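You operate a simulated robot arm through the tools that you are given. There is no shell and no other tool. Be economical: measure what you need, move in short steps, check, and stop when the job is done.

You run a simulated two-armed robot. Do the job below in one go: nothing can be reset, and whatever is moved stays where it is left.

JOB
Open the spice pan, tip its beans into the mortar and close the pan.
Fine: lid on the strip board meanwhile, pan back where it stood.

Only the result counts: the job must be done as asked and must still hold three seconds after the hand-in. Knocking over, shifting, dropping, spilling or breaking anything else fails it. A push-on lid holds only when it is set on centred and level and pressed home; a screw cap is set on level and turned clockwise until tight.

ROBOT AND FRAMES
Two 7-joint arms with fingered hands on one trunk, on a base that drives. Base frame: it is fixed to the floor where the robot stands at the start and does not move with it; the origin is under the middle of the robot, x ahead of it, y to its left, z up. Lengths are in mm, angles in rad, forces in N, time in s.
The left shoulder is at the start at [70, 149, 1160], the right one opposite. With the tool pointing down near the work surface each hand reaches from about 380 to 780 mm from the robot's upright axis, wherever it stands, measured 20 degrees to its own side. Places, roughly: spice pan (17x13x8 cm) [500, 100, 800]; strip board [600, 500, 800]. Payload 3.6 kg a hand.
Tool frame (each hand has its own): the origin (TCP) lies between the finger pads and is the grasp point; the fingertips stand 25 mm ahead of it; z points along the fingers, y is the line along which they close. Largest opening 88 mm; the body of the gripper starts 29 mm behind the TCP. The gripper is a hand of 4 fingers: y runs from the thumb to the fingers, the wrist lies at [-13, -97, -162] in the tool frame.
Orientation is that of the tool frame in the base frame, as a unit quaternion [x, y, z, w]. With the fingers straight down and the wrist toward the robot, the tool's x, y and z point along [0, 1, 0], [1, 0, 0] and [0, 0, -1] of the base frame.

CONTROLS
- The arms move only by the tool drive_tool. It takes "left_increments", "right_increments" or both (then of equal length, played together; a hand with none holds still); each is a list that holds one entry, the list of rows, each a list of 6 numbers: the shift along the base's x, y, z in m, then the turn, a rotation vector about the base's x, y, z in rad. In form: [[[x, y, z, rx, ry, rz], ...]]. A call has 1 to 10 rows; each row is the pose to reach, as a shift and turn from the pose commanded when the call began. Rows are played at 5 a second. More than 50 mm and 0.15 rad between two rows, and nothing of the call is played. A pose out of reach is approached as far as the arm can. The call stops where the force on the tool passes 40 N (or 10 N more than at its start, if that is more) or the arm is blocked; 0.2 s more then pass. In this call time passes only in rows, and 0.2 s behind the last. The reply holds the time, the measured pose of the TCP, the force on the tool along the base axes, the opening and the grip force, in the units named above and with some noise, with the torque about the TCP (base axes, N m) and any sound that the robot's microphone picked up.
- Cameras (640 x 400 px; columns grow to the right, rows downward): "scene" is now at [138.3, -4.4, 1397.9]; the picture's right is [-0.06, -1.00, 0.00], its down [-0.48, 0.03, -0.88] and it looks along [0.87, -0.05, -0.48] (base axes); focal length 217 px, centre (320, 200). "left" rides on the left gripper at [-64, -83, -98] in its tool frame; the picture's right is [-0.62, -0.37, 0.69], its down [0.71, -0.63, 0.30] and it looks along [0.32, 0.68, 0.65] (tool axes); focal length 265 px, centre (320, 200). "right" rides on the right gripper at [64, -83, -98] in its tool frame; the picture's right is [-0.62, 0.37, -0.69], its down [-0.71, -0.63, 0.30] and it looks along [-0.32, 0.68, 0.65] (tool axes); focal length 265 px, centre (320, 200). There is no depth. A picture from a camera that has moved, and an enlarged one, comes with that camera's place and axes in the base frame and with its lens.
- grab_frame(camera): a new picture of that camera. No time passes.
- raise_lower(by): slides the trunk up (or, below 0, down) by that many mm; the arms and the scene camera ride with it, the base frame stays. It gives what a move gives, with no picture.
- roll_base(legs): drives the robot by 1 to 6 legs, each [ahead, left, turn to the left] in mm, mm and rad, along the robot's own axes; the way and the turn of a leg run together, so that a leg with both is an arc; at most 1500 mm and 3.142 rad a leg. The arms and the cameras ride along, it lands a little off, and it stops where it bumps. It gives what a move gives.
- move_fingers(index, middle, ring, thumb_bend, thumb_turn, hand): sets how far each is bent, from 0 (flat) to 100 (curled in); at 30 the hand is open as for a grip, at 70 the pads meet at the TCP. One left out holds its place. A second passes; each finger stops where it meets its share of the squeeze, and holds until it gets a number again. It is the only way to open and close the hand. It gives what a move gives, with no picture; readings hold the bend of each and the force on the fingers (four entries, about 0 where the hand has none), thumb and palm. thumb_turn goes from beside the hand (0) to across from the fingers (100), as for a grip.
- aim_head(pan, tilt): turns the head with the scene camera to pan (to the left, within 1.501 rad either way) and tilt (down, from -0.506 to 1.204), counted from straight ahead of the robot. It gives what a move gives.
- inspect(camera, box): a new picture of the part [left, top, right, bottom] of that camera's present view, enlarged. No time passes.
- finish_job(): hands the job in; it is judged then, once.

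Go step by step. Nothing tells you exact positions but the pictures and the camera data: compare them with the known pose of the tool, close in by small moves and look again before you grip or let go. The budget is 120 turns and 92 pictures, counting those below and the enlarged ones. Unless the task says otherwise, let go and move clear before handing in, and close with one line.

The tools are called as a command line: name --argument value ..., lists and objects as JSON in quotes. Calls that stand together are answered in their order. drive_tool: Moves the arms, as the interface text tells. Its arguments: {"type":"object","properties":{"left_increments":{"type":"array","items":{"type":"array","items":{"type":"array","items":{"type":"number"}}}},"right_increments":{"type":"array","items":{"type":"array","items":{"type":"array","items":{"type":"number"}}}}},"required":[]} The other tools are called the same way: raise_lower (by) slides the trunk up or down; move_fingers (index, middle, ring, thumb_bend, thumb_turn, hand) moves the fingers one by one; roll_base (legs) drives the base; aim_head (pan, tilt) turns the head that bears the scene camera; grab_frame (camera) takes a picture; inspect (camera, box) takes an enlarged picture of a part of a camera's view; finish_job () hands the job in.

At the start:

```text
time: 0.0
left_tool_pos: [486.6, 292.0, 1293.8]
left_tcp_rot: [0.707, 0.707, 0.0, 0.0]
left_wrist_force: [-0.2, -0.5, -0.4]
left_wrist_torque: [-0.05, 0.02, -0.02]
left_width: 87.6
left_finger_force: 0.2
left_shape: jaw
left_bend: [30.0, 30.0, 30.0, 30.0, 98.0]
left_finger forces: [0.0, 0.0, 0.0, 0.0, 0.1, 0.0]
right_tool_pos: [477.1, -151.8, 1293.2]
right_tcp_rot: [0.707, 0.708, 0.0, 0.0]
right_wrist_force: [0.5, 0.5, -0.3]
right_wrist_torque: [0.0, -0.02, -0.01]
right_width: 87.8
right_finger_force: 0.1
right_shape: jaw
right_bend: [30.0, 30.0, 30.0, 30.0, 98.0]
right_finger forces: [0.0, 0.0, 0.0, 0.0, 0.0, 0.1]
trunk travel left (down, up): [-650.0, 290.0]
robot x, y, heading: [-0.3, -0.3, -0.001]
head pan, tilt: [-0.061, 0.503]
```

scene: 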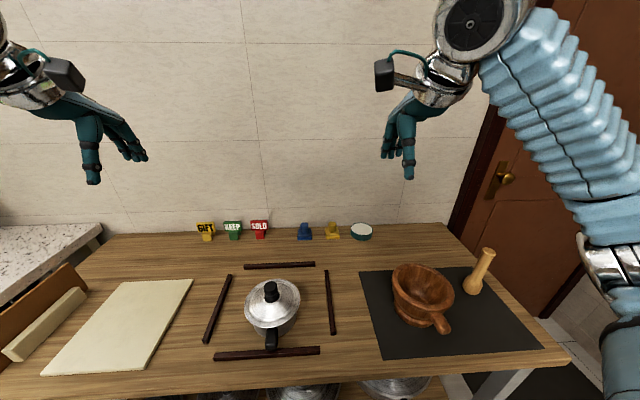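
right: 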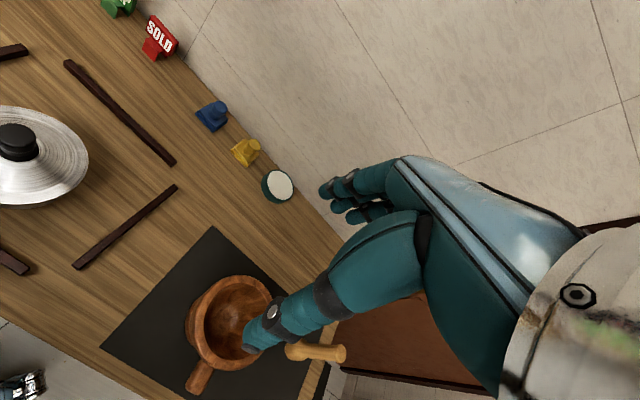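
left: 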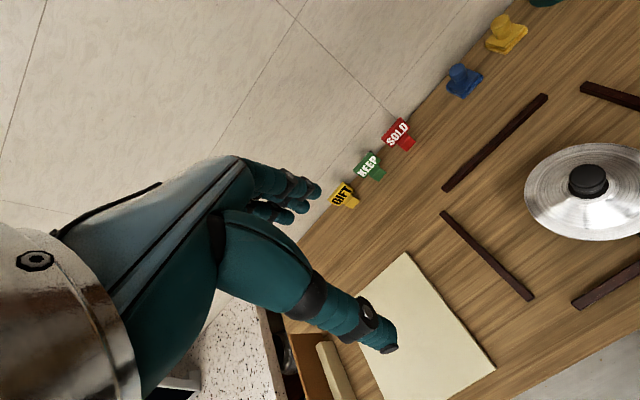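

I see the lidded pan inside four dark strips, the mortar on a dark mat to the right, and a cream board on the left, which I take to be the strip board at [600,500]. I'll look closer first.

inspect --camera "scene" --box '[190, 240, 350, 370]'

inspect --camera "scene" --box '[350, 230, 550, 370]'

inspect --camera "scene" --box '[0, 250, 220, 390]'

```text
3.08 times, centred on (270, 305) of scene
camera zoom: at [138.3, -4.4, 1397.9], right [-0.06, -1.0, 0.0], down [-0.48, 0.03, -0.88], along [0.87, -0.05, -0.48], focal length 668 px, centre (474, -123)
```

zoom: 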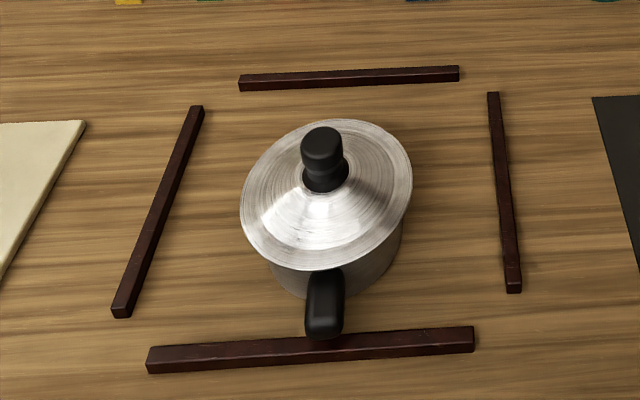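

```text
2.86 times, centred on (450, 300) of scene
camera zoom: at [138.3, -4.4, 1397.9], right [-0.06, -1.0, 0.0], down [-0.48, 0.03, -0.88], along [0.87, -0.05, -0.48], focal length 620 px, centre (-51, -86)
```

zoom: 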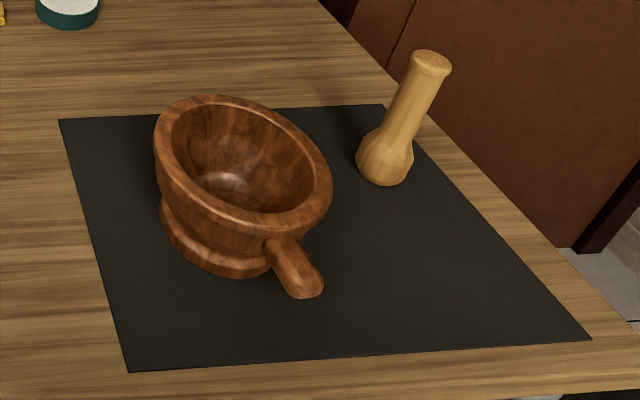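

```text
2.86 times, centred on (110, 320) of scene
camera zoom: at [138.3, -4.4, 1397.9], right [-0.06, -1.0, 0.0], down [-0.48, 0.03, -0.88], along [0.87, -0.05, -0.48], focal length 620 px, centre (920, -143)
```

zoom: 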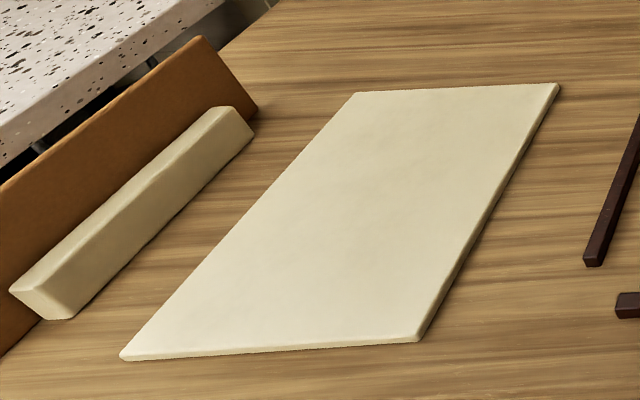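

The rays from three cameras put the lid knob at about (535,100,926), with the handle pointing at me and its end near x≈420. I'll have the right hand hold the handle while the left lifts the lid, so I move both hands to staging poses and look.

drive_tool --left_increments '[[[0.004, -0.016, -0.02, 0, 0, -0.0785], [0.008, -0.032, -0.04, 0, 0, -0.157], [0.012, -0.048, -0.06, 0, 0, -0.2355], [0.016, -0.064, -0.08, 0, 0, -0.314], [0.02, -0.08, -0.1, 0, 0, -0.3925], [0.024, -0.096, -0.12, 0, 0, -0.471], [0.028, -0.112, -0.14, 0, 0, -0.5495], [0.032, -0.128, -0.16, 0, 0, -0.628], [0.036, -0.144, -0.18, 0, 0, -0.7065], [0.04, -0.16, -0.2, 0, 0, -0.785]]]' --right_increments '[[[-0.008, 0.008, -0.018, -0.051, -0.051, 0.1235], [-0.016, 0.016, -0.036, -0.102, -0.102, 0.247], [-0.024, 0.024, -0.054, -0.153, -0.153, 0.3705], [-0.032, 0.032, -0.072, -0.205, -0.205, 0.494], [-0.04, 0.04, -0.09, -0.256, -0.256, 0.6175], [-0.048, 0.048, -0.108, -0.307, -0.307, 0.741], [-0.056, 0.056, -0.126, -0.358, -0.358, 0.8645], [-0.064, 0.064, -0.144, -0.409, -0.409, 0.988], [-0.072, 0.072, -0.162, -0.46, -0.46, 1.1115], [-0.08, 0.08, -0.18, -0.512, -0.512, 1.235]]]'

grab_frame --camera "left"

grab_frame --camera "right"

grab_frame --camera "scene"

```text
time: 2.2
left_tool_pos: [528.1, 131.0, 1093.9]
left_tcp_rot: [0.924, 0.382, 0.0, 0.0]
left_wrist_force: [-0.3, -0.4, 0.0]
left_wrist_torque: [-0.01, 0.01, -0.02]
left_width: 87.5
left_finger_force: 0.1
left_shape: jaw
left_bend: [30.0, 30.0, 30.0, 30.0, 98.0]
left_finger forces: [0.0, 0.1, 0.0, 0.0, 0.0, 0.1]
right_tool_pos: [407.3, -69.6, 1116.2]
right_tcp_rot: [0.132, 0.934, 0.0, 0.332]
right_wrist_force: [-0.3, 0.1, 0.5]
right_wrist_torque: [-0.01, 0.01, 0.03]
right_width: 87.7
right_finger_force: 0.1
right_shape: jaw
right_bend: [30.0, 30.0, 30.0, 30.0, 98.0]
right_finger forces: [0.1, 0.1, 0.0, 0.0, 0.0, 0.1]
right hand out of reach, approached as far as the arm can: row 10
trunk travel left (down, up): [-650.0, 290.0]
robot x, y, heading: [-1.2, 0.2, 0.002]
head pan, tilt: [-0.061, 0.503]
```

```text
85 pictures are left
camera left: at [424.6, 143.8, 1192.3], right [-0.7, -0.18, -0.69], down [0.06, 0.95, -0.3], along [0.71, -0.25, -0.65], focal length 265 px, centre (320, 200)
```

left: 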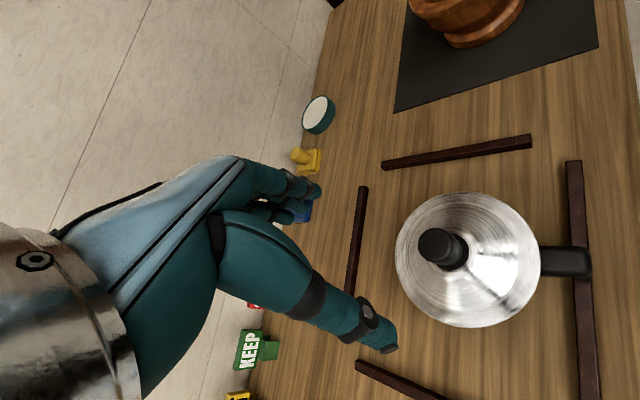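

```text
84 pictures are left
camera right: at [276.7, -125.7, 1146.0], right [0.12, 0.26, 0.96], down [0.57, -0.81, 0.15], along [0.82, 0.52, -0.25], focal length 265 px, centre (320, 200)
```

right: 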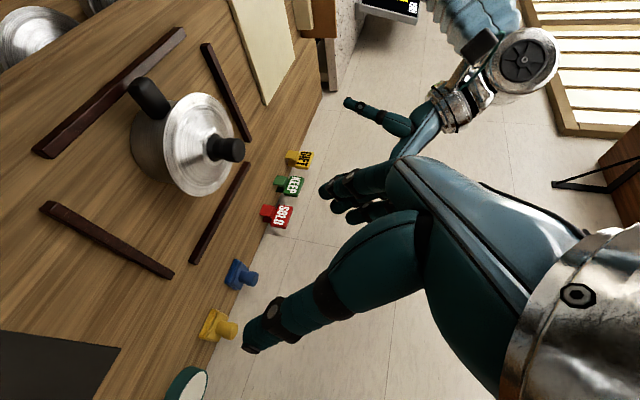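

```text
83 pictures are left
camera scene: at [139.3, -4.7, 1397.9], right [-0.06, -1.0, 0.0], down [-0.48, 0.03, -0.88], along [0.87, -0.05, -0.48], focal length 217 px, centre (320, 200)
```

scene: 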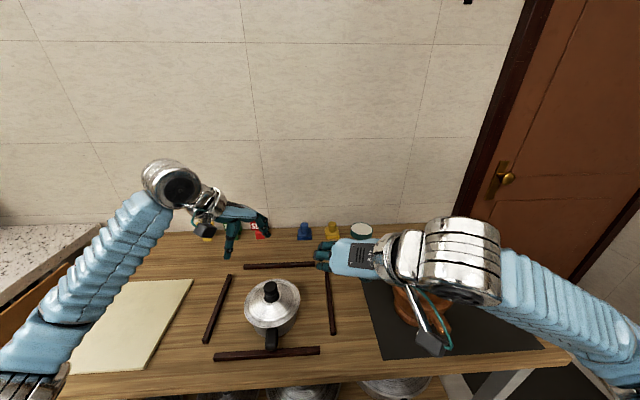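

The right hand is too close to my body to work the handle. The estimates so far are knob top ≈ (535,100,916), handle running from x≈427 to 465 at y≈92 and z≈845, and board x 414–673, y 395–620. I'll back up a little and shift left.

roll_base --legs '[[-120, 80, 0]]'

```text
time: 3.5
left_tool_pos: [407.8, 209.4, 1093.8]
left_tcp_rot: [0.923, 0.384, 0.0, -0.002]
left_wrist_force: [0.3, 0.0, 0.2]
left_wrist_torque: [0.03, 0.04, 0.03]
left_width: 87.7
left_finger_force: 0.0
left_shape: jaw
left_bend: [30.0, 30.0, 30.0, 30.0, 98.0]
left_finger forces: [0.0, 0.0, 0.0, 0.0, 0.0, 0.0]
right_tool_pos: [288.0, 6.3, 1115.6]
right_tcp_rot: [0.133, 0.935, 0.002, 0.33]
right_wrist_force: [1.4, -0.4, 0.0]
right_wrist_torque: [0.01, 0.0, 0.01]
right_width: 87.3
right_finger_force: 0.0
right_shape: jaw
right_bend: [30.0, 30.0, 30.0, 30.0, 98.0]
right_finger forces: [0.0, 0.1, 0.0, 0.0, 0.0, 0.1]
trunk travel left (down, up): [-650.0, 290.0]
robot x, y, heading: [-127.0, 82.4, 0.004]
head pan, tilt: [-0.061, 0.503]
```

Now the right hand goes to a pre-grasp pose behind the handle and the left goes above the knob.

drive_tool --left_increments '[[[0.02, -0.017, -0.01, 0, 0, 0], [0.04, -0.035, -0.02, 0, 0, 0], [0.06, -0.052, -0.03, 0, 0, 0], [0.08, -0.07, -0.04, 0, 0, 0], [0.1, -0.087, -0.05, 0, 0, 0], [0.122, -0.105, -0.06, 0, 0, 0]]]' --right_increments '[[[0.014, 0.014, -0.03, -0.018, -0.018, 0.041], [0.027, 0.028, -0.06, -0.035, -0.035, 0.082], [0.041, 0.043, -0.09, -0.053, -0.053, 0.122], [0.055, 0.057, -0.12, -0.071, -0.071, 0.163], [0.068, 0.072, -0.15, -0.088, -0.088, 0.204], [0.082, 0.086, -0.18, -0.106, -0.106, 0.245]]]'

grab_frame --camera "left"

grab_frame --camera "right"

grab_frame --camera "scene"

```text
time: 5.0
left_tool_pos: [526.2, 106.2, 1036.4]
left_tcp_rot: [0.923, 0.385, 0.0, 0.0]
left_wrist_force: [-0.2, 0.0, -0.2]
left_wrist_torque: [0.0, 0.0, 0.04]
left_width: 87.7
left_finger_force: 0.1
left_shape: jaw
left_bend: [30.0, 30.0, 30.0, 30.0, 98.0]
left_finger forces: [0.0, 0.0, 0.1, 0.1, 0.0, 0.0]
right_tool_pos: [367.7, 94.7, 936.8]
right_tcp_rot: [-0.001, 0.923, -0.001, 0.384]
right_wrist_force: [0.9, 0.0, 1.0]
right_wrist_torque: [-0.03, -0.02, 0.01]
right_width: 87.6
right_finger_force: 0.1
right_shape: jaw
right_bend: [30.0, 30.0, 30.0, 30.0, 98.0]
right_finger forces: [0.0, 0.1, 0.0, 0.0, 0.0, 0.0]
trunk travel left (down, up): [-650.0, 290.0]
robot x, y, heading: [-127.3, 83.8, 0.004]
head pan, tilt: [-0.061, 0.503]
```

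```text
82 pictures are left
camera left: at [423.2, 118.4, 1134.7], right [-0.7, -0.18, -0.69], down [0.06, 0.95, -0.3], along [0.71, -0.25, -0.65], focal length 265 px, centre (320, 200)
```

left: 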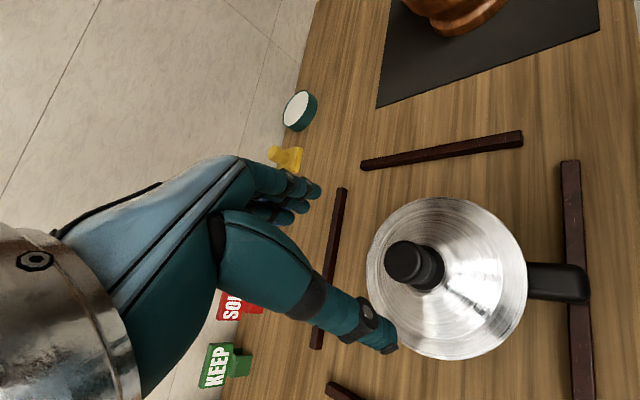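

```text
81 pictures are left
camera right: at [251.5, 11.6, 960.0], right [-0.06, 0.37, 0.93], down [0.72, -0.63, 0.3], along [0.69, 0.68, -0.23], focal length 265 px, centre (320, 200)
```

right: 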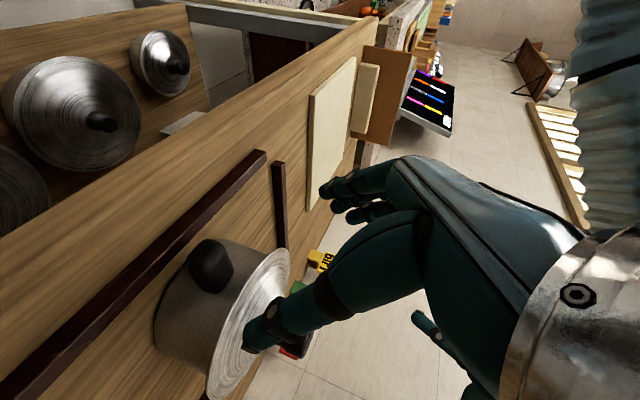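

```text
80 pictures are left
camera scene: at [13.4, 77.8, 1397.9], right [-0.06, -1.0, 0.0], down [-0.48, 0.03, -0.88], along [0.87, -0.05, -0.48], focal length 217 px, centre (320, 200)
```

scene: 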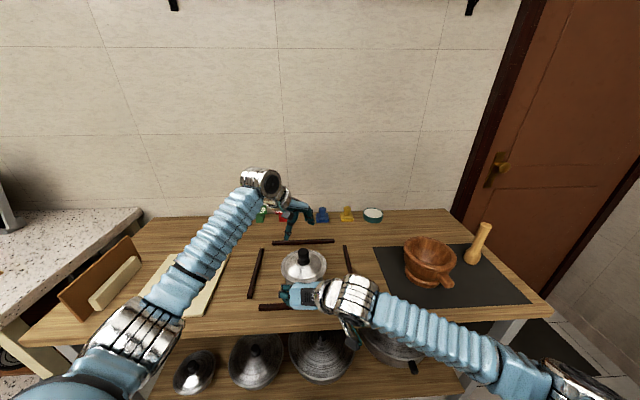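

Handle centre is at about (445,94,845) and the knob at (537,99). I'll advance the right hand onto the handle.

drive_tool --right_increments '[[[0.017, 0, -0.022, 0, 0, 0], [0.035, -0.001, -0.044, 0, 0, 0], [0.053, -0.001, -0.066, 0, 0, 0], [0.07, -0.001, -0.086, 0, 0, 0]]]'

grab_frame --camera "left"

grab_frame --camera "right"

```text
time: 6.0
left_tool_pos: [528.2, 106.6, 1037.0]
left_tcp_rot: [0.923, 0.385, -0.001, 0.0]
left_wrist_force: [0.3, 0.3, 0.1]
left_wrist_torque: [-0.02, 0.03, 0.0]
left_width: 87.5
left_finger_force: 0.0
left_shape: jaw
left_bend: [30.0, 30.0, 30.0, 30.0, 98.0]
left_finger forces: [0.1, 0.0, 0.0, 0.0, 0.0, 0.1]
right_tool_pos: [438.2, 94.6, 851.3]
right_tcp_rot: [-0.001, 0.923, -0.001, 0.385]
right_wrist_force: [-0.2, -0.4, -0.5]
right_wrist_torque: [-0.01, 0.0, -0.02]
right_width: 87.7
right_finger_force: 0.0
right_shape: jaw
right_bend: [30.0, 30.0, 30.0, 30.0, 98.0]
right_finger forces: [0.1, 0.0, 0.0, 0.1, 0.0, 0.0]
trunk travel left (down, up): [-650.0, 290.0]
robot x, y, heading: [-127.9, 80.2, 0.004]
head pan, tilt: [-0.061, 0.503]
```

```text
79 pictures are left
camera left: at [423.4, 119.2, 1134.6], right [-0.7, -0.18, -0.69], down [0.06, 0.95, -0.3], along [0.71, -0.25, -0.65], focal length 265 px, centre (320, 200)
```

left: 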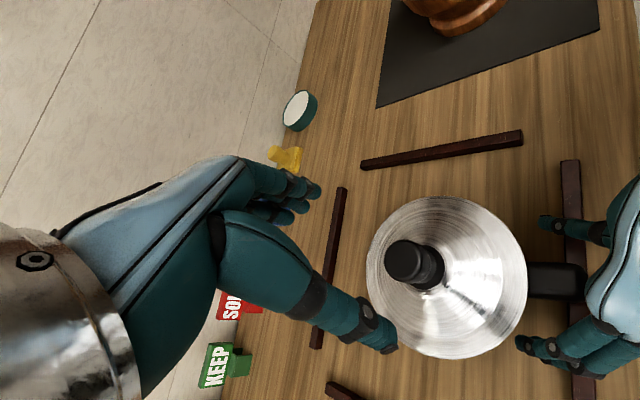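

```text
78 pictures are left
camera right: at [321.4, 10.9, 873.1], right [-0.06, 0.37, 0.93], down [0.72, -0.63, 0.3], along [0.69, 0.68, -0.23], focal length 265 px, centre (320, 200)
```

right: 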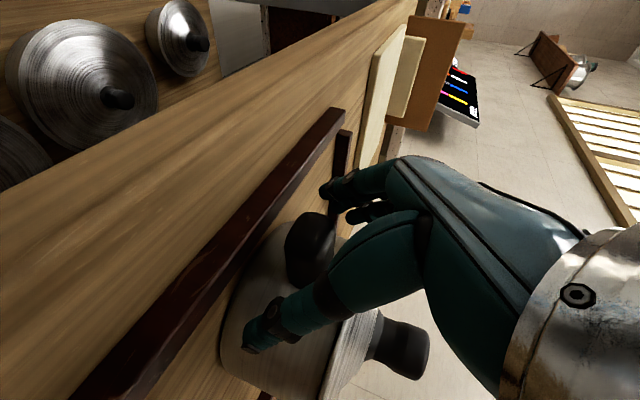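

The fingers straddle the handle and the TCP projects right on it, so I close the right hand.

move_fingers --hand "right" --index 70 --middle 70 --ring 70 --thumb_bend 70

grab_frame --camera "left"

```text
time: 7.0
left_tool_pos: [525.7, 107.3, 1037.5]
left_tcp_rot: [0.923, 0.384, 0.001, 0.0]
left_wrist_force: [0.5, 0.4, 0.7]
left_wrist_torque: [-0.02, -0.02, -0.01]
left_width: 87.6
left_finger_force: 0.1
left_shape: jaw
left_bend: [30.0, 30.0, 30.0, 30.0, 98.0]
left_finger forces: [0.0, 0.0, 0.1, 0.1, 0.1, 0.1]
right_tool_pos: [437.3, 94.8, 849.9]
right_tcp_rot: [-0.002, 0.923, -0.001, 0.385]
right_wrist_force: [-0.2, 1.2, 2.2]
right_wrist_torque: [-0.18, -0.03, 0.06]
right_width: 22.9
right_finger_force: 12.5
right_shape: fingers
right_bend: [62.0, 64.0, 64.0, 57.0, 96.0]
right_finger forces: [4.3, 4.4, 4.0, 0.0, 11.7, 0.0]
trunk travel left (down, up): [-650.0, 290.0]
robot x, y, heading: [-124.1, 82.7, 0.006]
head pan, tilt: [-0.061, 0.503]
```

```text
77 pictures are left
camera left: at [422.4, 119.3, 1135.2], right [-0.7, -0.18, -0.69], down [0.06, 0.95, -0.3], along [0.71, -0.25, -0.65], focal length 265 px, centre (320, 200)
```

left: 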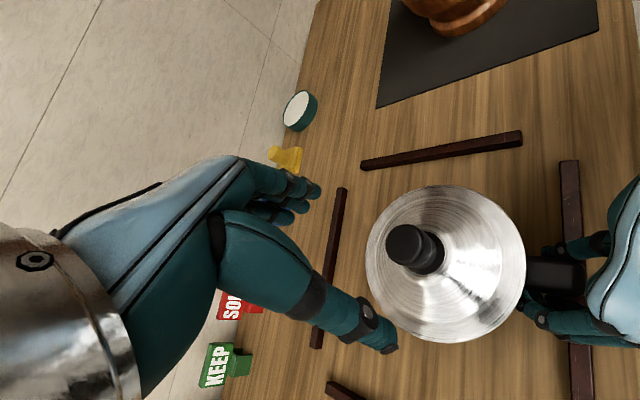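

The pan yawed slightly as the hand closed; the knob is now at about (538,89), against (537,99) originally. I'll restore that when setting it back. Next I lower the left hand toward the knob.

drive_tool --left_increments '[[[0.004, -0.006, -0.03, 0, 0, 0], [0.008, -0.012, -0.06, 0, 0, 0], [0.012, -0.018, -0.085, 0, 0, 0]]]'

grab_frame --camera "left"

inspect --camera "scene" --box '[230, 200, 390, 300]'

```text
time: 7.8
left_tool_pos: [537.1, 87.3, 950.3]
left_tcp_rot: [0.923, 0.385, 0.0, 0.0]
left_wrist_force: [0.4, 0.7, -0.2]
left_wrist_torque: [0.0, -0.03, -0.02]
left_width: 87.8
left_finger_force: 0.1
left_shape: jaw
left_bend: [30.0, 30.0, 30.0, 30.0, 98.0]
left_finger forces: [0.0, 0.0, 0.1, 0.0, 0.0, 0.0]
right_tool_pos: [437.0, 93.9, 849.7]
right_tcp_rot: [-0.002, 0.923, -0.001, 0.384]
right_wrist_force: [-0.5, 1.2, 1.5]
right_wrist_torque: [-0.1, -0.02, 0.07]
right_width: 23.2
right_finger_force: 12.6
right_shape: fingers
right_bend: [62.0, 64.0, 64.0, 58.0, 96.0]
right_finger forces: [4.4, 4.6, 4.2, 0.1, 11.6, 0.0]
trunk travel left (down, up): [-650.0, 290.0]
robot x, y, heading: [-126.3, 84.5, 0.002]
head pan, tilt: [-0.061, 0.503]
```

```text
76 pictures are left
camera left: at [433.8, 99.8, 1048.6], right [-0.7, -0.18, -0.69], down [0.06, 0.95, -0.3], along [0.71, -0.25, -0.65], focal length 265 px, centre (320, 200)
```

left: 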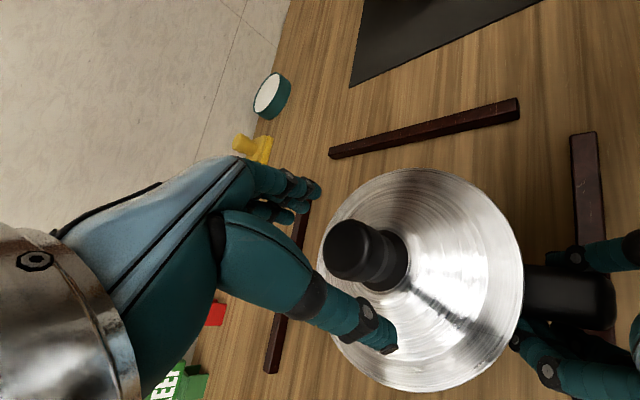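

```text
4.00 times, centred on (310, 250) of scene
camera zoom: at [12.6, 78.0, 1398.0], right [-0.06, -1.0, 0.0], down [-0.48, 0.03, -0.88], along [0.87, -0.05, -0.48], focal length 868 px, centre (360, 0)
```

zoom: 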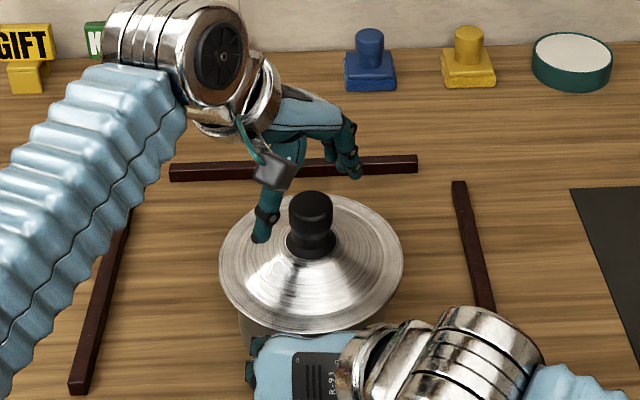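

The knob top is at about (539,86,920). I'll descend around it.

drive_tool --left_increments '[[[0.001, -0.001, -0.02, 0, 0, 0], [0.002, -0.001, -0.04, 0, 0, 0]]]'

grab_frame --camera "left"

inspect --camera "scene" --box '[230, 200, 390, 300]'

```text
time: 8.3
left_tool_pos: [540.5, 86.3, 909.8]
left_tcp_rot: [0.923, 0.384, 0.0, 0.001]
left_wrist_force: [0.3, 0.5, 0.0]
left_wrist_torque: [0.01, 0.02, 0.02]
left_width: 88.0
left_finger_force: 0.1
left_shape: jaw
left_bend: [30.0, 30.0, 30.0, 30.0, 98.0]
left_finger forces: [0.0, 0.0, 0.0, 0.1, 0.5, 0.0]
right_tool_pos: [437.5, 93.7, 850.5]
right_tcp_rot: [-0.001, 0.922, -0.002, 0.386]
right_wrist_force: [0.1, 1.4, 0.7]
right_wrist_torque: [-0.08, 0.01, 0.1]
right_width: 23.0
right_finger_force: 11.8
right_shape: fingers
right_bend: [62.0, 64.0, 64.0, 58.0, 96.0]
right_finger forces: [4.1, 4.5, 4.2, 0.1, 12.0, 0.0]
trunk travel left (down, up): [-650.0, 290.0]
robot x, y, heading: [-126.7, 85.9, -0.002]
head pan, tilt: [-0.061, 0.503]
```

```text
74 pictures are left
camera left: at [436.8, 99.1, 1008.3], right [-0.7, -0.18, -0.69], down [0.06, 0.95, -0.31], along [0.71, -0.25, -0.65], focal length 265 px, centre (320, 200)
```

left: 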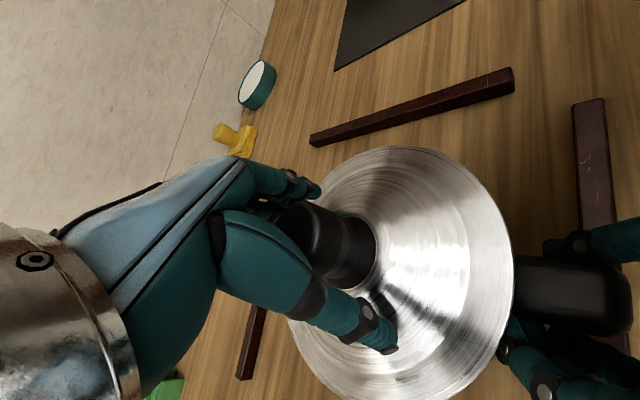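

```text
4.00 times, centred on (310, 250) of scene
camera zoom: at [12.5, 78.6, 1398.0], right [-0.06, -1.0, 0.0], down [-0.48, 0.03, -0.88], along [0.87, -0.05, -0.48], focal length 868 px, centre (360, 0)
```

zoom: 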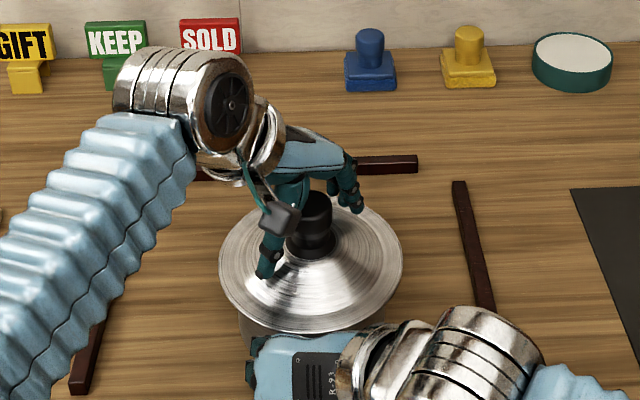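

The knob sits at the TCP and the thumb tip almost touches the lid. I'll raise 4 mm and grip.

drive_tool --left_increments '[[[0, 0, 0.004, 0, 0, 0]]]'

move_fingers --hand "left" --index 70 --middle 70 --ring 70 --thumb_bend 70

grab_frame --camera "left"

```text
time: 8.8
left_tool_pos: [539.6, 86.3, 913.6]
left_tcp_rot: [0.923, 0.384, 0.0, 0.0]
left_wrist_force: [0.5, -0.1, -0.4]
left_wrist_torque: [0.04, 0.02, -0.01]
left_width: 87.8
left_finger_force: 0.1
left_shape: jaw
left_bend: [30.0, 30.0, 30.0, 30.0, 98.0]
left_finger forces: [0.0, 0.0, 0.0, 0.1, 0.1, 0.1]
right_tool_pos: [437.1, 94.1, 850.6]
right_tcp_rot: [-0.002, 0.923, -0.001, 0.385]
right_wrist_force: [-0.9, 1.2, 2.5]
right_wrist_torque: [-0.1, -0.03, 0.09]
right_width: 23.2
right_finger_force: 11.9
right_shape: fingers
right_bend: [62.0, 64.0, 64.0, 58.0, 96.0]
right_finger forces: [4.2, 4.4, 4.0, 0.0, 11.8, 0.0]
trunk travel left (down, up): [-650.0, 290.0]
robot x, y, heading: [-123.1, 84.0, 0.001]
head pan, tilt: [-0.061, 0.503]
```

```text
time: 9.8
left_tool_pos: [539.6, 86.6, 920.2]
left_tcp_rot: [0.923, 0.385, 0.004, 0.003]
left_wrist_force: [0.4, -0.4, 22.5]
left_wrist_torque: [-0.37, -0.39, -0.09]
left_width: 27.2
left_finger_force: 22.3
left_shape: fingers
left_bend: [62.0, 54.0, 70.0, 55.0, 97.0]
left_finger forces: [8.6, 17.0, 0.0, 0.0, 19.2, 0.1]
right_tool_pos: [434.4, 93.7, 849.7]
right_tcp_rot: [-0.001, 0.923, -0.002, 0.385]
right_wrist_force: [1.8, -0.8, -2.6]
right_wrist_torque: [-0.15, 0.09, 0.11]
right_width: 23.1
right_finger_force: 11.3
right_shape: fingers
right_bend: [63.0, 65.0, 64.0, 57.0, 96.0]
right_finger forces: [3.8, 4.0, 3.0, 0.0, 12.1, 0.1]
trunk travel left (down, up): [-650.0, 290.0]
robot x, y, heading: [-122.5, 82.1, 0.008]
head pan, tilt: [-0.061, 0.503]
```

```text
72 pictures are left
camera left: at [435.3, 98.4, 1016.3], right [-0.69, -0.18, -0.7], down [0.06, 0.95, -0.31], along [0.72, -0.25, -0.65], focal length 265 px, centre (320, 200)
```

left: 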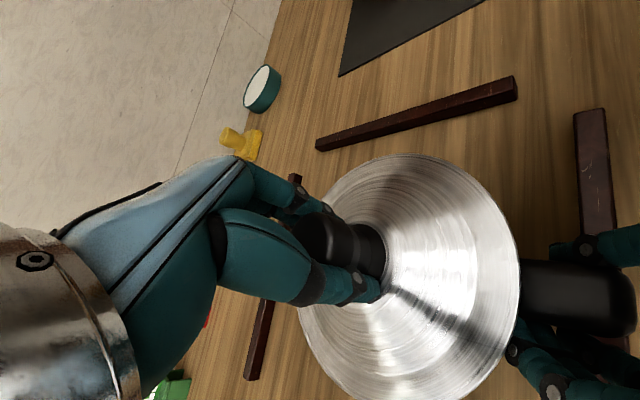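

Closing pressed the fingertips onto the lid (22 N upward) and the ring finger missed the knob. I'll open a bit, raise, centre and re-grip.

move_fingers --hand "left" --index 35 --middle 35 --ring 35 --thumb_bend 35

drive_tool --left_increments '[[[-0.002, -0.002, 0.008, 0, 0, 0]]]'

grab_frame --camera "left"

inspect --camera "scene" --box '[250, 220, 370, 295]'

```text
time: 10.8
left_tool_pos: [538.7, 86.1, 914.2]
left_tcp_rot: [0.924, 0.383, 0.0, 0.0]
left_wrist_force: [-2.6, -1.3, 15.9]
left_wrist_torque: [-0.29, 0.01, -0.03]
left_width: 47.7
left_finger_force: 7.8
left_shape: fingers
left_bend: [77.0, 35.0, 35.0, 35.0, 98.0]
left_finger forces: [16.1, 0.1, 0.0, 0.0, 0.0, 0.0]
right_tool_pos: [436.3, 94.0, 852.3]
right_tcp_rot: [-0.002, 0.923, -0.002, 0.385]
right_wrist_force: [2.2, 0.6, -2.1]
right_wrist_torque: [-0.09, 0.04, 0.1]
right_width: 22.8
right_finger_force: 11.8
right_shape: fingers
right_bend: [63.0, 65.0, 64.0, 58.0, 96.0]
right_finger forces: [4.2, 3.9, 3.4, 0.0, 11.1, 0.0]
trunk travel left (down, up): [-650.0, 290.0]
robot x, y, heading: [-126.3, 82.1, 0.007]
head pan, tilt: [-0.061, 0.503]
```

```text
time: 11.2
left_tool_pos: [538.6, 87.1, 917.3]
left_tcp_rot: [0.923, 0.386, -0.003, -0.004]
left_wrist_force: [0.6, -0.5, -0.3]
left_wrist_torque: [-0.03, 0.03, 0.04]
left_width: 73.8
left_finger_force: 0.1
left_shape: fingers
left_bend: [35.0, 35.0, 35.0, 35.0, 98.0]
left_finger forces: [0.0, 0.0, 0.0, 0.0, 0.0, 0.0]
right_tool_pos: [437.3, 95.9, 850.5]
right_tcp_rot: [-0.001, 0.923, 0.0, 0.386]
right_wrist_force: [-1.2, 2.4, 1.1]
right_wrist_torque: [-0.11, 0.02, 0.05]
right_width: 22.9
right_finger_force: 12.1
right_shape: fingers
right_bend: [63.0, 65.0, 65.0, 58.0, 96.0]
right_finger forces: [4.5, 4.0, 3.8, 0.0, 11.0, 0.0]
trunk travel left (down, up): [-650.0, 290.0]
robot x, y, heading: [-120.2, 80.9, 0.007]
head pan, tilt: [-0.061, 0.503]
```

```text
71 pictures are left
camera left: at [435.5, 98.1, 1016.2], right [-0.7, -0.18, -0.69], down [0.05, 0.95, -0.3], along [0.71, -0.25, -0.66], focal length 265 px, centre (320, 200)
```

left: 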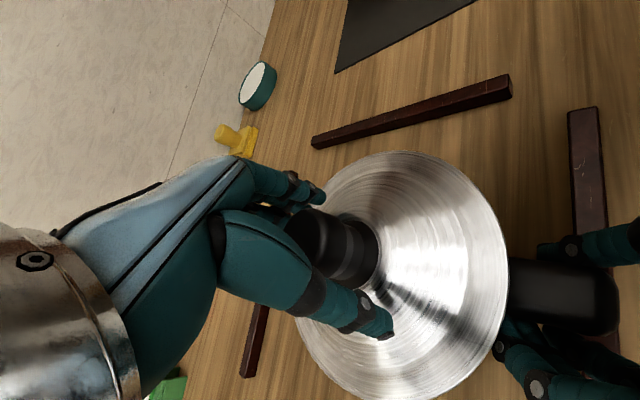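

```text
5.33 times, centred on (310, 258) of scene
camera zoom: at [13.5, 78.9, 1397.6], right [-0.06, -1.0, 0.0], down [-0.48, 0.03, -0.88], along [0.87, -0.05, -0.48], focal length 1158 px, centre (373, -107)
```

zoom: 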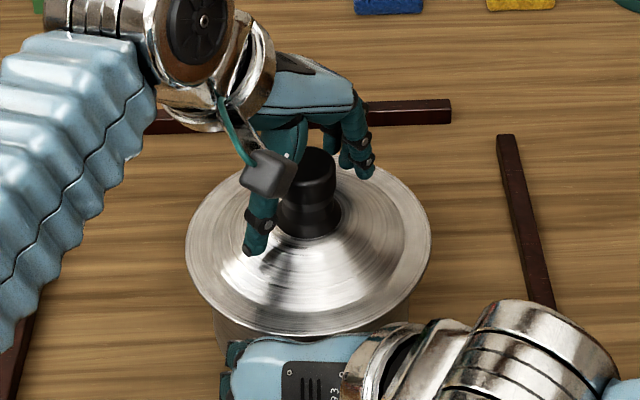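

The knob sits on the thumb–finger line. I'll go up 5 mm more so the tips clear the lid, then close with all fingers.

drive_tool --left_increments '[[[0, 0, 0.005, 0, 0, 0]]]'

move_fingers --hand "left" --index 62 --middle 70 --ring 62 --thumb_bend 70

grab_frame --camera "left"

```text
time: 11.6
left_tool_pos: [538.6, 85.5, 926.7]
left_tcp_rot: [0.923, 0.385, -0.001, 0.0]
left_wrist_force: [0.2, 0.1, -0.1]
left_wrist_torque: [0.03, 0.01, 0.02]
left_width: 73.9
left_finger_force: 0.1
left_shape: fingers
left_bend: [35.0, 35.0, 35.0, 35.0, 98.0]
left_finger forces: [0.0, 0.0, 0.1, 0.0, 0.0, 0.0]
right_tool_pos: [437.6, 93.9, 851.8]
right_tcp_rot: [-0.001, 0.923, -0.001, 0.385]
right_wrist_force: [0.5, 0.4, 1.7]
right_wrist_torque: [-0.11, -0.04, 0.09]
right_width: 22.8
right_finger_force: 12.6
right_shape: fingers
right_bend: [63.0, 65.0, 64.0, 58.0, 96.0]
right_finger forces: [4.5, 4.2, 4.1, 0.0, 11.3, 0.0]
trunk travel left (down, up): [-650.0, 290.0]
robot x, y, heading: [-129.0, 82.4, 0.007]
head pan, tilt: [-0.061, 0.503]
```

```text
time: 12.6
left_tool_pos: [537.6, 85.2, 926.5]
left_tcp_rot: [0.923, 0.384, 0.0, 0.0]
left_wrist_force: [-2.7, 0.7, -1.0]
left_wrist_torque: [0.0, -0.03, -0.07]
left_width: 27.4
left_finger_force: 8.9
left_shape: fingers
left_bend: [58.0, 63.0, 62.0, 58.0, 97.0]
left_finger forces: [2.3, 4.9, 0.0, 0.1, 10.2, 0.0]
right_tool_pos: [436.6, 94.4, 851.8]
right_tcp_rot: [0.0, 0.922, -0.002, 0.387]
right_wrist_force: [1.2, -0.9, 3.6]
right_wrist_torque: [-0.14, -0.07, 0.01]
right_width: 22.8
right_finger_force: 11.6
right_shape: fingers
right_bend: [63.0, 65.0, 65.0, 58.0, 96.0]
right_finger forces: [4.4, 3.7, 3.5, 0.1, 11.8, 0.0]
trunk travel left (down, up): [-650.0, 290.0]
robot x, y, heading: [-128.2, 86.1, 0.001]
head pan, tilt: [-0.061, 0.503]
```

```text
69 pictures are left
camera left: at [434.8, 97.4, 1025.1], right [-0.7, -0.18, -0.69], down [0.06, 0.95, -0.3], along [0.71, -0.25, -0.65], focal length 265 px, centre (320, 200)
```

left: 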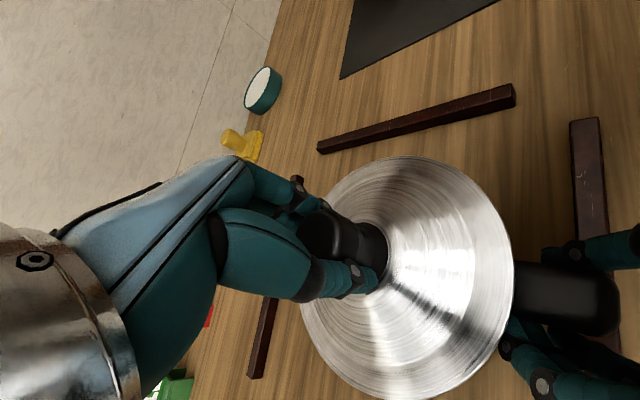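

Index, middle and thumb hold the knob. I'll try a gentle lift, watching the forces.

drive_tool --left_increments '[[[0, 0, 0.004, 0, 0, 0], [0, 0, 0.008, 0, 0, 0], [0, 0, 0.012, 0, 0, 0]]]'

grab_frame --camera "left"

```text
time: 13.3
left_tool_pos: [537.9, 85.6, 939.1]
left_tcp_rot: [0.924, 0.383, 0.0, 0.0]
left_wrist_force: [-0.2, 0.2, -0.9]
left_wrist_torque: [0.02, 0.01, -0.01]
left_width: 26.8
left_finger_force: 8.4
left_shape: fingers
left_bend: [57.0, 63.0, 62.0, 59.0, 96.0]
left_finger forces: [3.6, 4.9, 0.0, 0.0, 8.7, 0.0]
right_tool_pos: [436.7, 93.8, 850.2]
right_tcp_rot: [-0.001, 0.923, -0.001, 0.385]
right_wrist_force: [0.4, 0.4, 3.1]
right_wrist_torque: [-0.14, -0.07, 0.05]
right_width: 23.0
right_finger_force: 11.7
right_shape: fingers
right_bend: [63.0, 65.0, 65.0, 58.0, 96.0]
right_finger forces: [4.3, 4.1, 4.0, 0.1, 11.7, 0.0]
trunk travel left (down, up): [-650.0, 290.0]
robot x, y, heading: [-123.4, 83.4, -0.001]
head pan, tilt: [-0.061, 0.503]
heard: snap
```

```text
68 pictures are left
camera left: at [434.4, 97.6, 1037.2], right [-0.7, -0.18, -0.69], down [0.06, 0.95, -0.3], along [0.71, -0.25, -0.65], focal length 265 px, centre (320, 200)
```

left: 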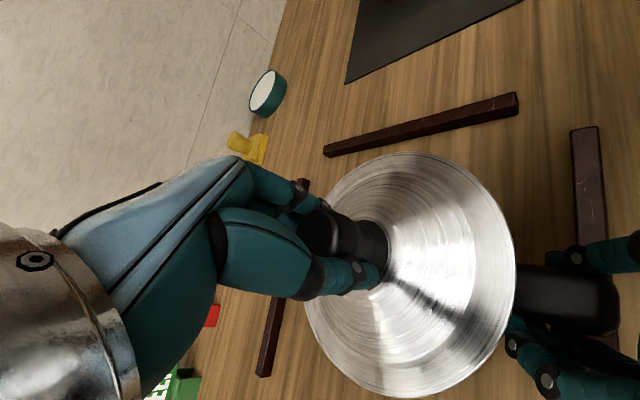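

The lid snapped off and is held. I'll raise it and carry it left over the board, while the right hand holds the pan still.

drive_tool --left_increments '[[[0, 0, 0.04, 0, 0, 0], [0, 0, 0.08, 0, 0, 0], [0, 0.045, 0.08, 0, 0, 0], [0, 0.09, 0.08, 0, 0, 0], [0, 0.135, 0.08, 0, 0, 0], [0, 0.18, 0.08, 0, 0, 0], [-0.004, 0.225, 0.08, 0, 0, 0], [-0.006, 0.27, 0.08, 0, 0, 0], [-0.008, 0.315, 0.08, 0, 0, 0], [-0.01, 0.36, 0.08, 0, 0, 0]]]'

grab_frame --camera "scene"

grab_frame --camera "left"

grab_frame --camera "right"

```text
time: 15.6
left_tool_pos: [528.8, 446.9, 1016.8]
left_tcp_rot: [0.924, 0.384, -0.001, 0.0]
left_wrist_force: [0.0, 0.5, -0.3]
left_wrist_torque: [0.01, -0.01, -0.03]
left_width: 26.7
left_finger_force: 8.4
left_shape: fingers
left_bend: [57.0, 64.0, 62.0, 59.0, 96.0]
left_finger forces: [3.5, 4.8, 0.0, 0.1, 8.4, 0.0]
right_tool_pos: [436.9, 93.4, 851.4]
right_tcp_rot: [-0.001, 0.923, -0.003, 0.386]
right_wrist_force: [0.7, -0.8, 1.8]
right_wrist_torque: [-0.1, -0.06, 0.04]
right_width: 23.0
right_finger_force: 11.2
right_shape: fingers
right_bend: [63.0, 65.0, 65.0, 58.0, 96.0]
right_finger forces: [4.1, 3.8, 3.5, 0.0, 11.6, 0.0]
trunk travel left (down, up): [-650.0, 290.0]
robot x, y, heading: [-127.0, 85.9, 0.008]
head pan, tilt: [-0.061, 0.503]
```

```text
67 pictures are left
camera scene: at [12.4, 79.5, 1398.0], right [-0.06, -1.0, 0.0], down [-0.48, 0.03, -0.88], along [0.87, -0.05, -0.48], focal length 217 px, centre (320, 200)
```

scene: 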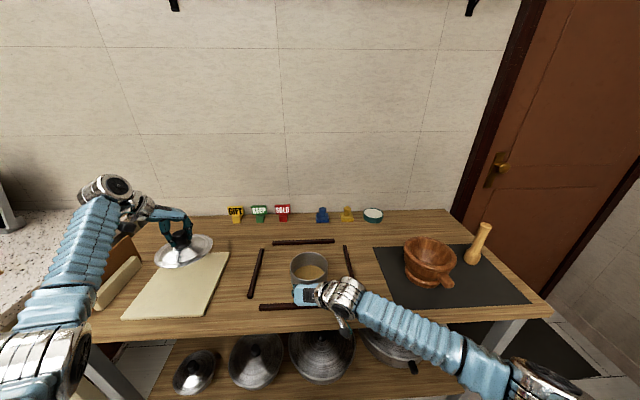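

```text
66 pictures are left
camera left: at [425.0, 460.0, 1116.1], right [-0.7, -0.18, -0.69], down [0.06, 0.95, -0.31], along [0.71, -0.25, -0.65], focal length 265 px, centre (320, 200)
```

left: 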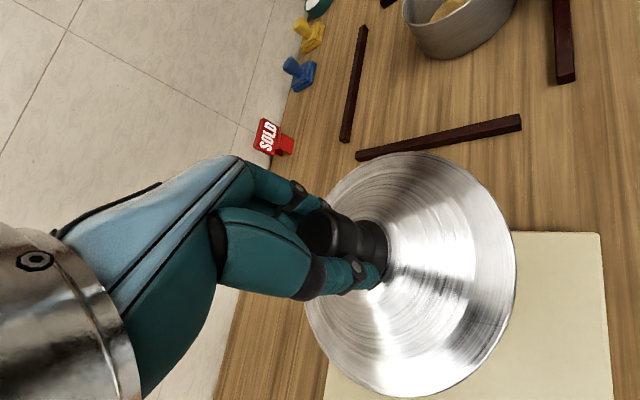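

```text
65 pictures are left
camera right: at [320.2, 11.2, 874.0], right [-0.06, 0.37, 0.93], down [0.72, -0.63, 0.3], along [0.69, 0.68, -0.23], focal length 265 px, centre (320, 200)
```

right: 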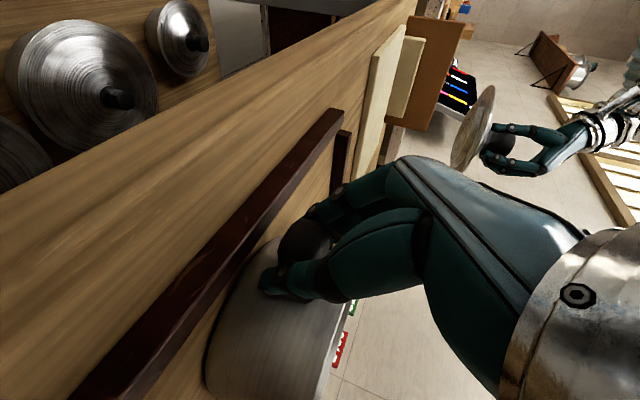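

The board's near-right corner at (420,392) confirms its location. I'll shift the lid to y≈497 and lower it.

drive_tool --left_increments '[[[0.002, 0.025, -0.03, 0, 0, 0], [0.004, 0.05, -0.06, 0, 0, 0], [0.004, 0.05, -0.09, 0, 0, 0], [0.004, 0.05, -0.12, 0, 0, 0]]]'

inspect --camera "scene" --box '[100, 200, 260, 330]'

inspect --camera "right" --box '[340, 0, 600, 180]'

inspect --camera "scene" --box '[250, 220, 370, 320]'

```text
time: 16.6
left_tool_pos: [531.7, 495.6, 897.1]
left_tcp_rot: [0.923, 0.385, 0.0, 0.0]
left_wrist_force: [0.2, 0.5, -0.4]
left_wrist_torque: [-0.01, 0.02, -0.04]
left_width: 27.0
left_finger_force: 8.4
left_shape: fingers
left_bend: [57.0, 64.0, 62.0, 60.0, 96.0]
left_finger forces: [3.5, 5.0, 0.1, 0.1, 8.5, 0.0]
right_tool_pos: [436.3, 95.7, 851.3]
right_tcp_rot: [-0.001, 0.922, -0.002, 0.386]
right_wrist_force: [-1.0, 0.1, 1.1]
right_wrist_torque: [-0.16, 0.0, -0.06]
right_width: 23.2
right_finger_force: 10.6
right_shape: fingers
right_bend: [63.0, 65.0, 65.0, 58.0, 96.0]
right_finger forces: [4.0, 3.8, 3.6, 0.0, 11.5, 0.0]
trunk travel left (down, up): [-650.0, 290.0]
robot x, y, heading: [-121.8, 81.2, 0.006]
head pan, tilt: [-0.061, 0.503]
```

```text
3.08 times, centred on (180, 265) of scene
camera zoom: at [13.1, 79.0, 1398.0], right [-0.06, -1.0, 0.0], down [-0.48, 0.03, -0.88], along [0.87, -0.05, -0.48], focal length 668 px, centre (751, 0)
```

zoom: 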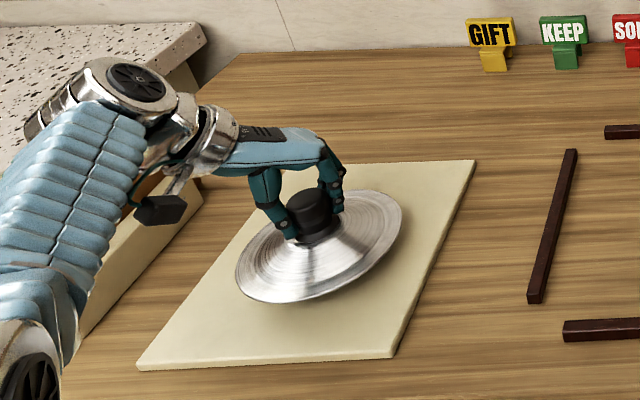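

```text
2.22 times, centred on (470, 90) of right
camera zoom: at [320.6, 11.2, 873.9], right [-0.06, 0.37, 0.93], down [0.72, -0.63, 0.3], along [0.69, 0.68, -0.23], focal length 590 px, centre (-13, 444)
```

zoom: 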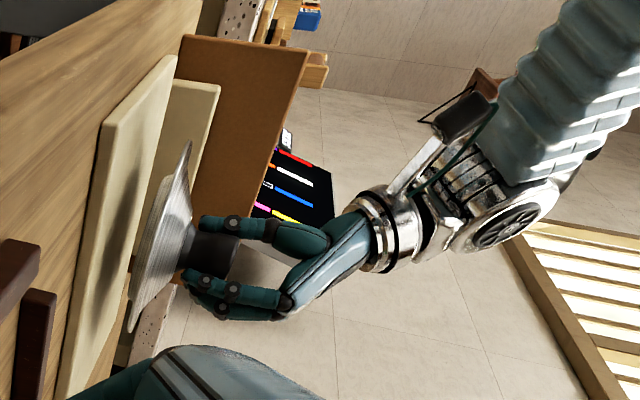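

```text
4.00 times, centred on (310, 270) of scene
camera zoom: at [13.1, 79.0, 1398.0], right [-0.06, -1.0, 0.0], down [-0.48, 0.03, -0.88], along [0.87, -0.05, -0.48], focal length 868 px, centre (360, -80)
```

zoom: 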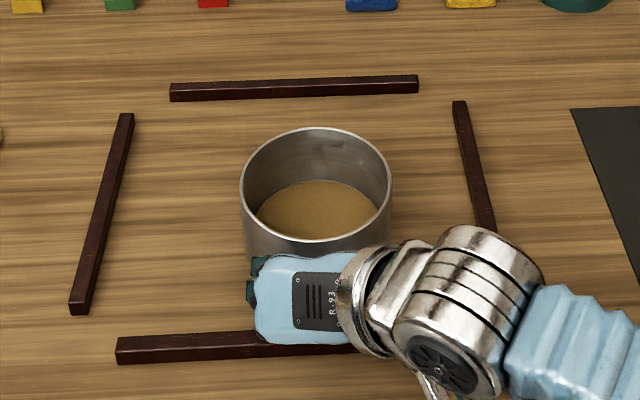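

The lid is level and about 25–30 mm above the board. I'll lower it in steps until contact.

drive_tool --left_increments '[[[0, 0, -0.012, 0, 0, 0], [0, 0, -0.018, 0, 0, 0], [0, 0, -0.021, 0, 0, 0]]]'

inspect --camera "right" --box '[340, 0, 600, 180]'

```text
time: 17.4
left_tool_pos: [526.7, 491.2, 877.9]
left_tcp_rot: [0.923, 0.384, -0.001, 0.0]
left_wrist_force: [-0.7, 0.3, -0.8]
left_wrist_torque: [-0.02, 0.01, 0.01]
left_width: 26.8
left_finger_force: 9.0
left_shape: fingers
left_bend: [57.0, 64.0, 62.0, 60.0, 96.0]
left_finger forces: [3.4, 5.0, 0.0, 0.0, 8.4, 0.1]
left hand out of reach, approached as far as the arm can: row 2, 3
right_tool_pos: [437.5, 93.6, 849.6]
right_tcp_rot: [-0.002, 0.923, -0.001, 0.385]
right_wrist_force: [0.9, 1.8, 2.7]
right_wrist_torque: [-0.11, 0.01, 0.02]
right_width: 23.0
right_finger_force: 11.3
right_shape: fingers
right_bend: [63.0, 65.0, 65.0, 58.0, 96.0]
right_finger forces: [4.4, 4.0, 3.5, 0.0, 11.2, 0.1]
trunk travel left (down, up): [-650.0, 290.0]
robot x, y, heading: [-127.7, 78.4, 0.0]
head pan, tilt: [-0.061, 0.503]
```

```text
2.22 times, centred on (470, 90) of right
camera zoom: at [320.3, 10.6, 874.0], right [-0.06, 0.37, 0.93], down [0.72, -0.63, 0.3], along [0.69, 0.68, -0.23], focal length 590 px, centre (-13, 444)
```

zoom: 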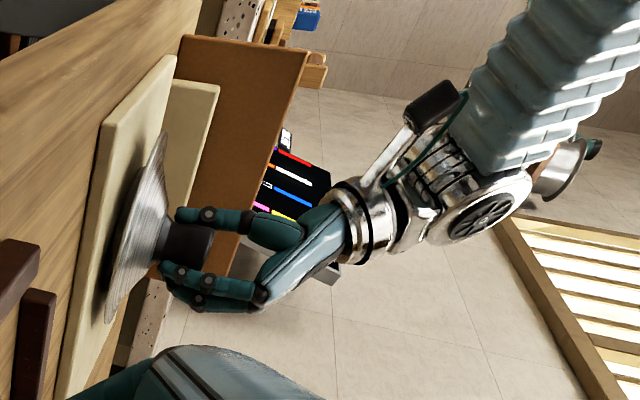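

Reach is limited there, so I bring the lid a little nearer, still well inside the board, and continue down.

drive_tool --left_increments '[[[-0.012, -0.006, 0, 0, 0, 0], [-0.024, -0.012, 0, 0, 0, 0], [-0.024, -0.012, -0.005, 0, 0, 0]]]'

inspect --camera "right" --box '[340, 0, 600, 180]'

```text
time: 18.1
left_tool_pos: [503.6, 480.0, 876.0]
left_tcp_rot: [0.923, 0.385, 0.002, 0.0]
left_wrist_force: [-1.0, 0.4, 5.5]
left_wrist_torque: [0.0, -0.04, -0.02]
left_width: 26.9
left_finger_force: 8.5
left_shape: fingers
left_bend: [57.0, 64.0, 62.0, 59.0, 96.0]
left_finger forces: [3.3, 5.5, 0.0, 0.0, 9.5, 0.0]
right_tool_pos: [437.0, 94.0, 850.4]
right_tcp_rot: [-0.001, 0.923, -0.001, 0.385]
right_wrist_force: [1.3, 0.2, -0.1]
right_wrist_torque: [-0.07, -0.03, 0.02]
right_width: 22.8
right_finger_force: 11.2
right_shape: fingers
right_bend: [63.0, 65.0, 65.0, 58.0, 96.0]
right_finger forces: [4.2, 3.9, 3.5, 0.0, 11.3, 0.0]
trunk travel left (down, up): [-650.0, 290.0]
robot x, y, heading: [-128.6, 85.5, 0.006]
head pan, tilt: [-0.061, 0.503]
```

```text
2.22 times, centred on (470, 90) of right
camera zoom: at [319.6, 10.4, 874.3], right [-0.06, 0.37, 0.93], down [0.72, -0.63, 0.3], along [0.69, 0.68, -0.23], focal length 590 px, centre (-13, 444)
```

zoom: 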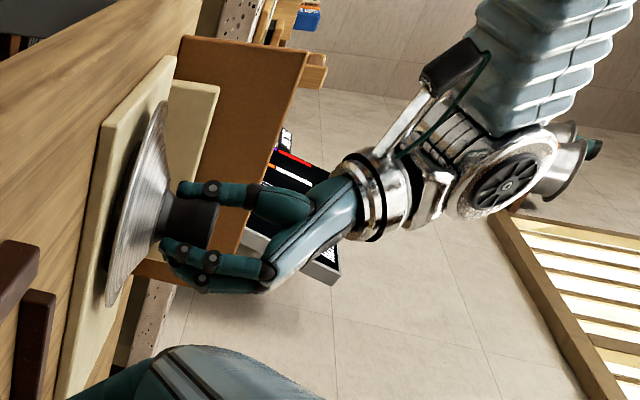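

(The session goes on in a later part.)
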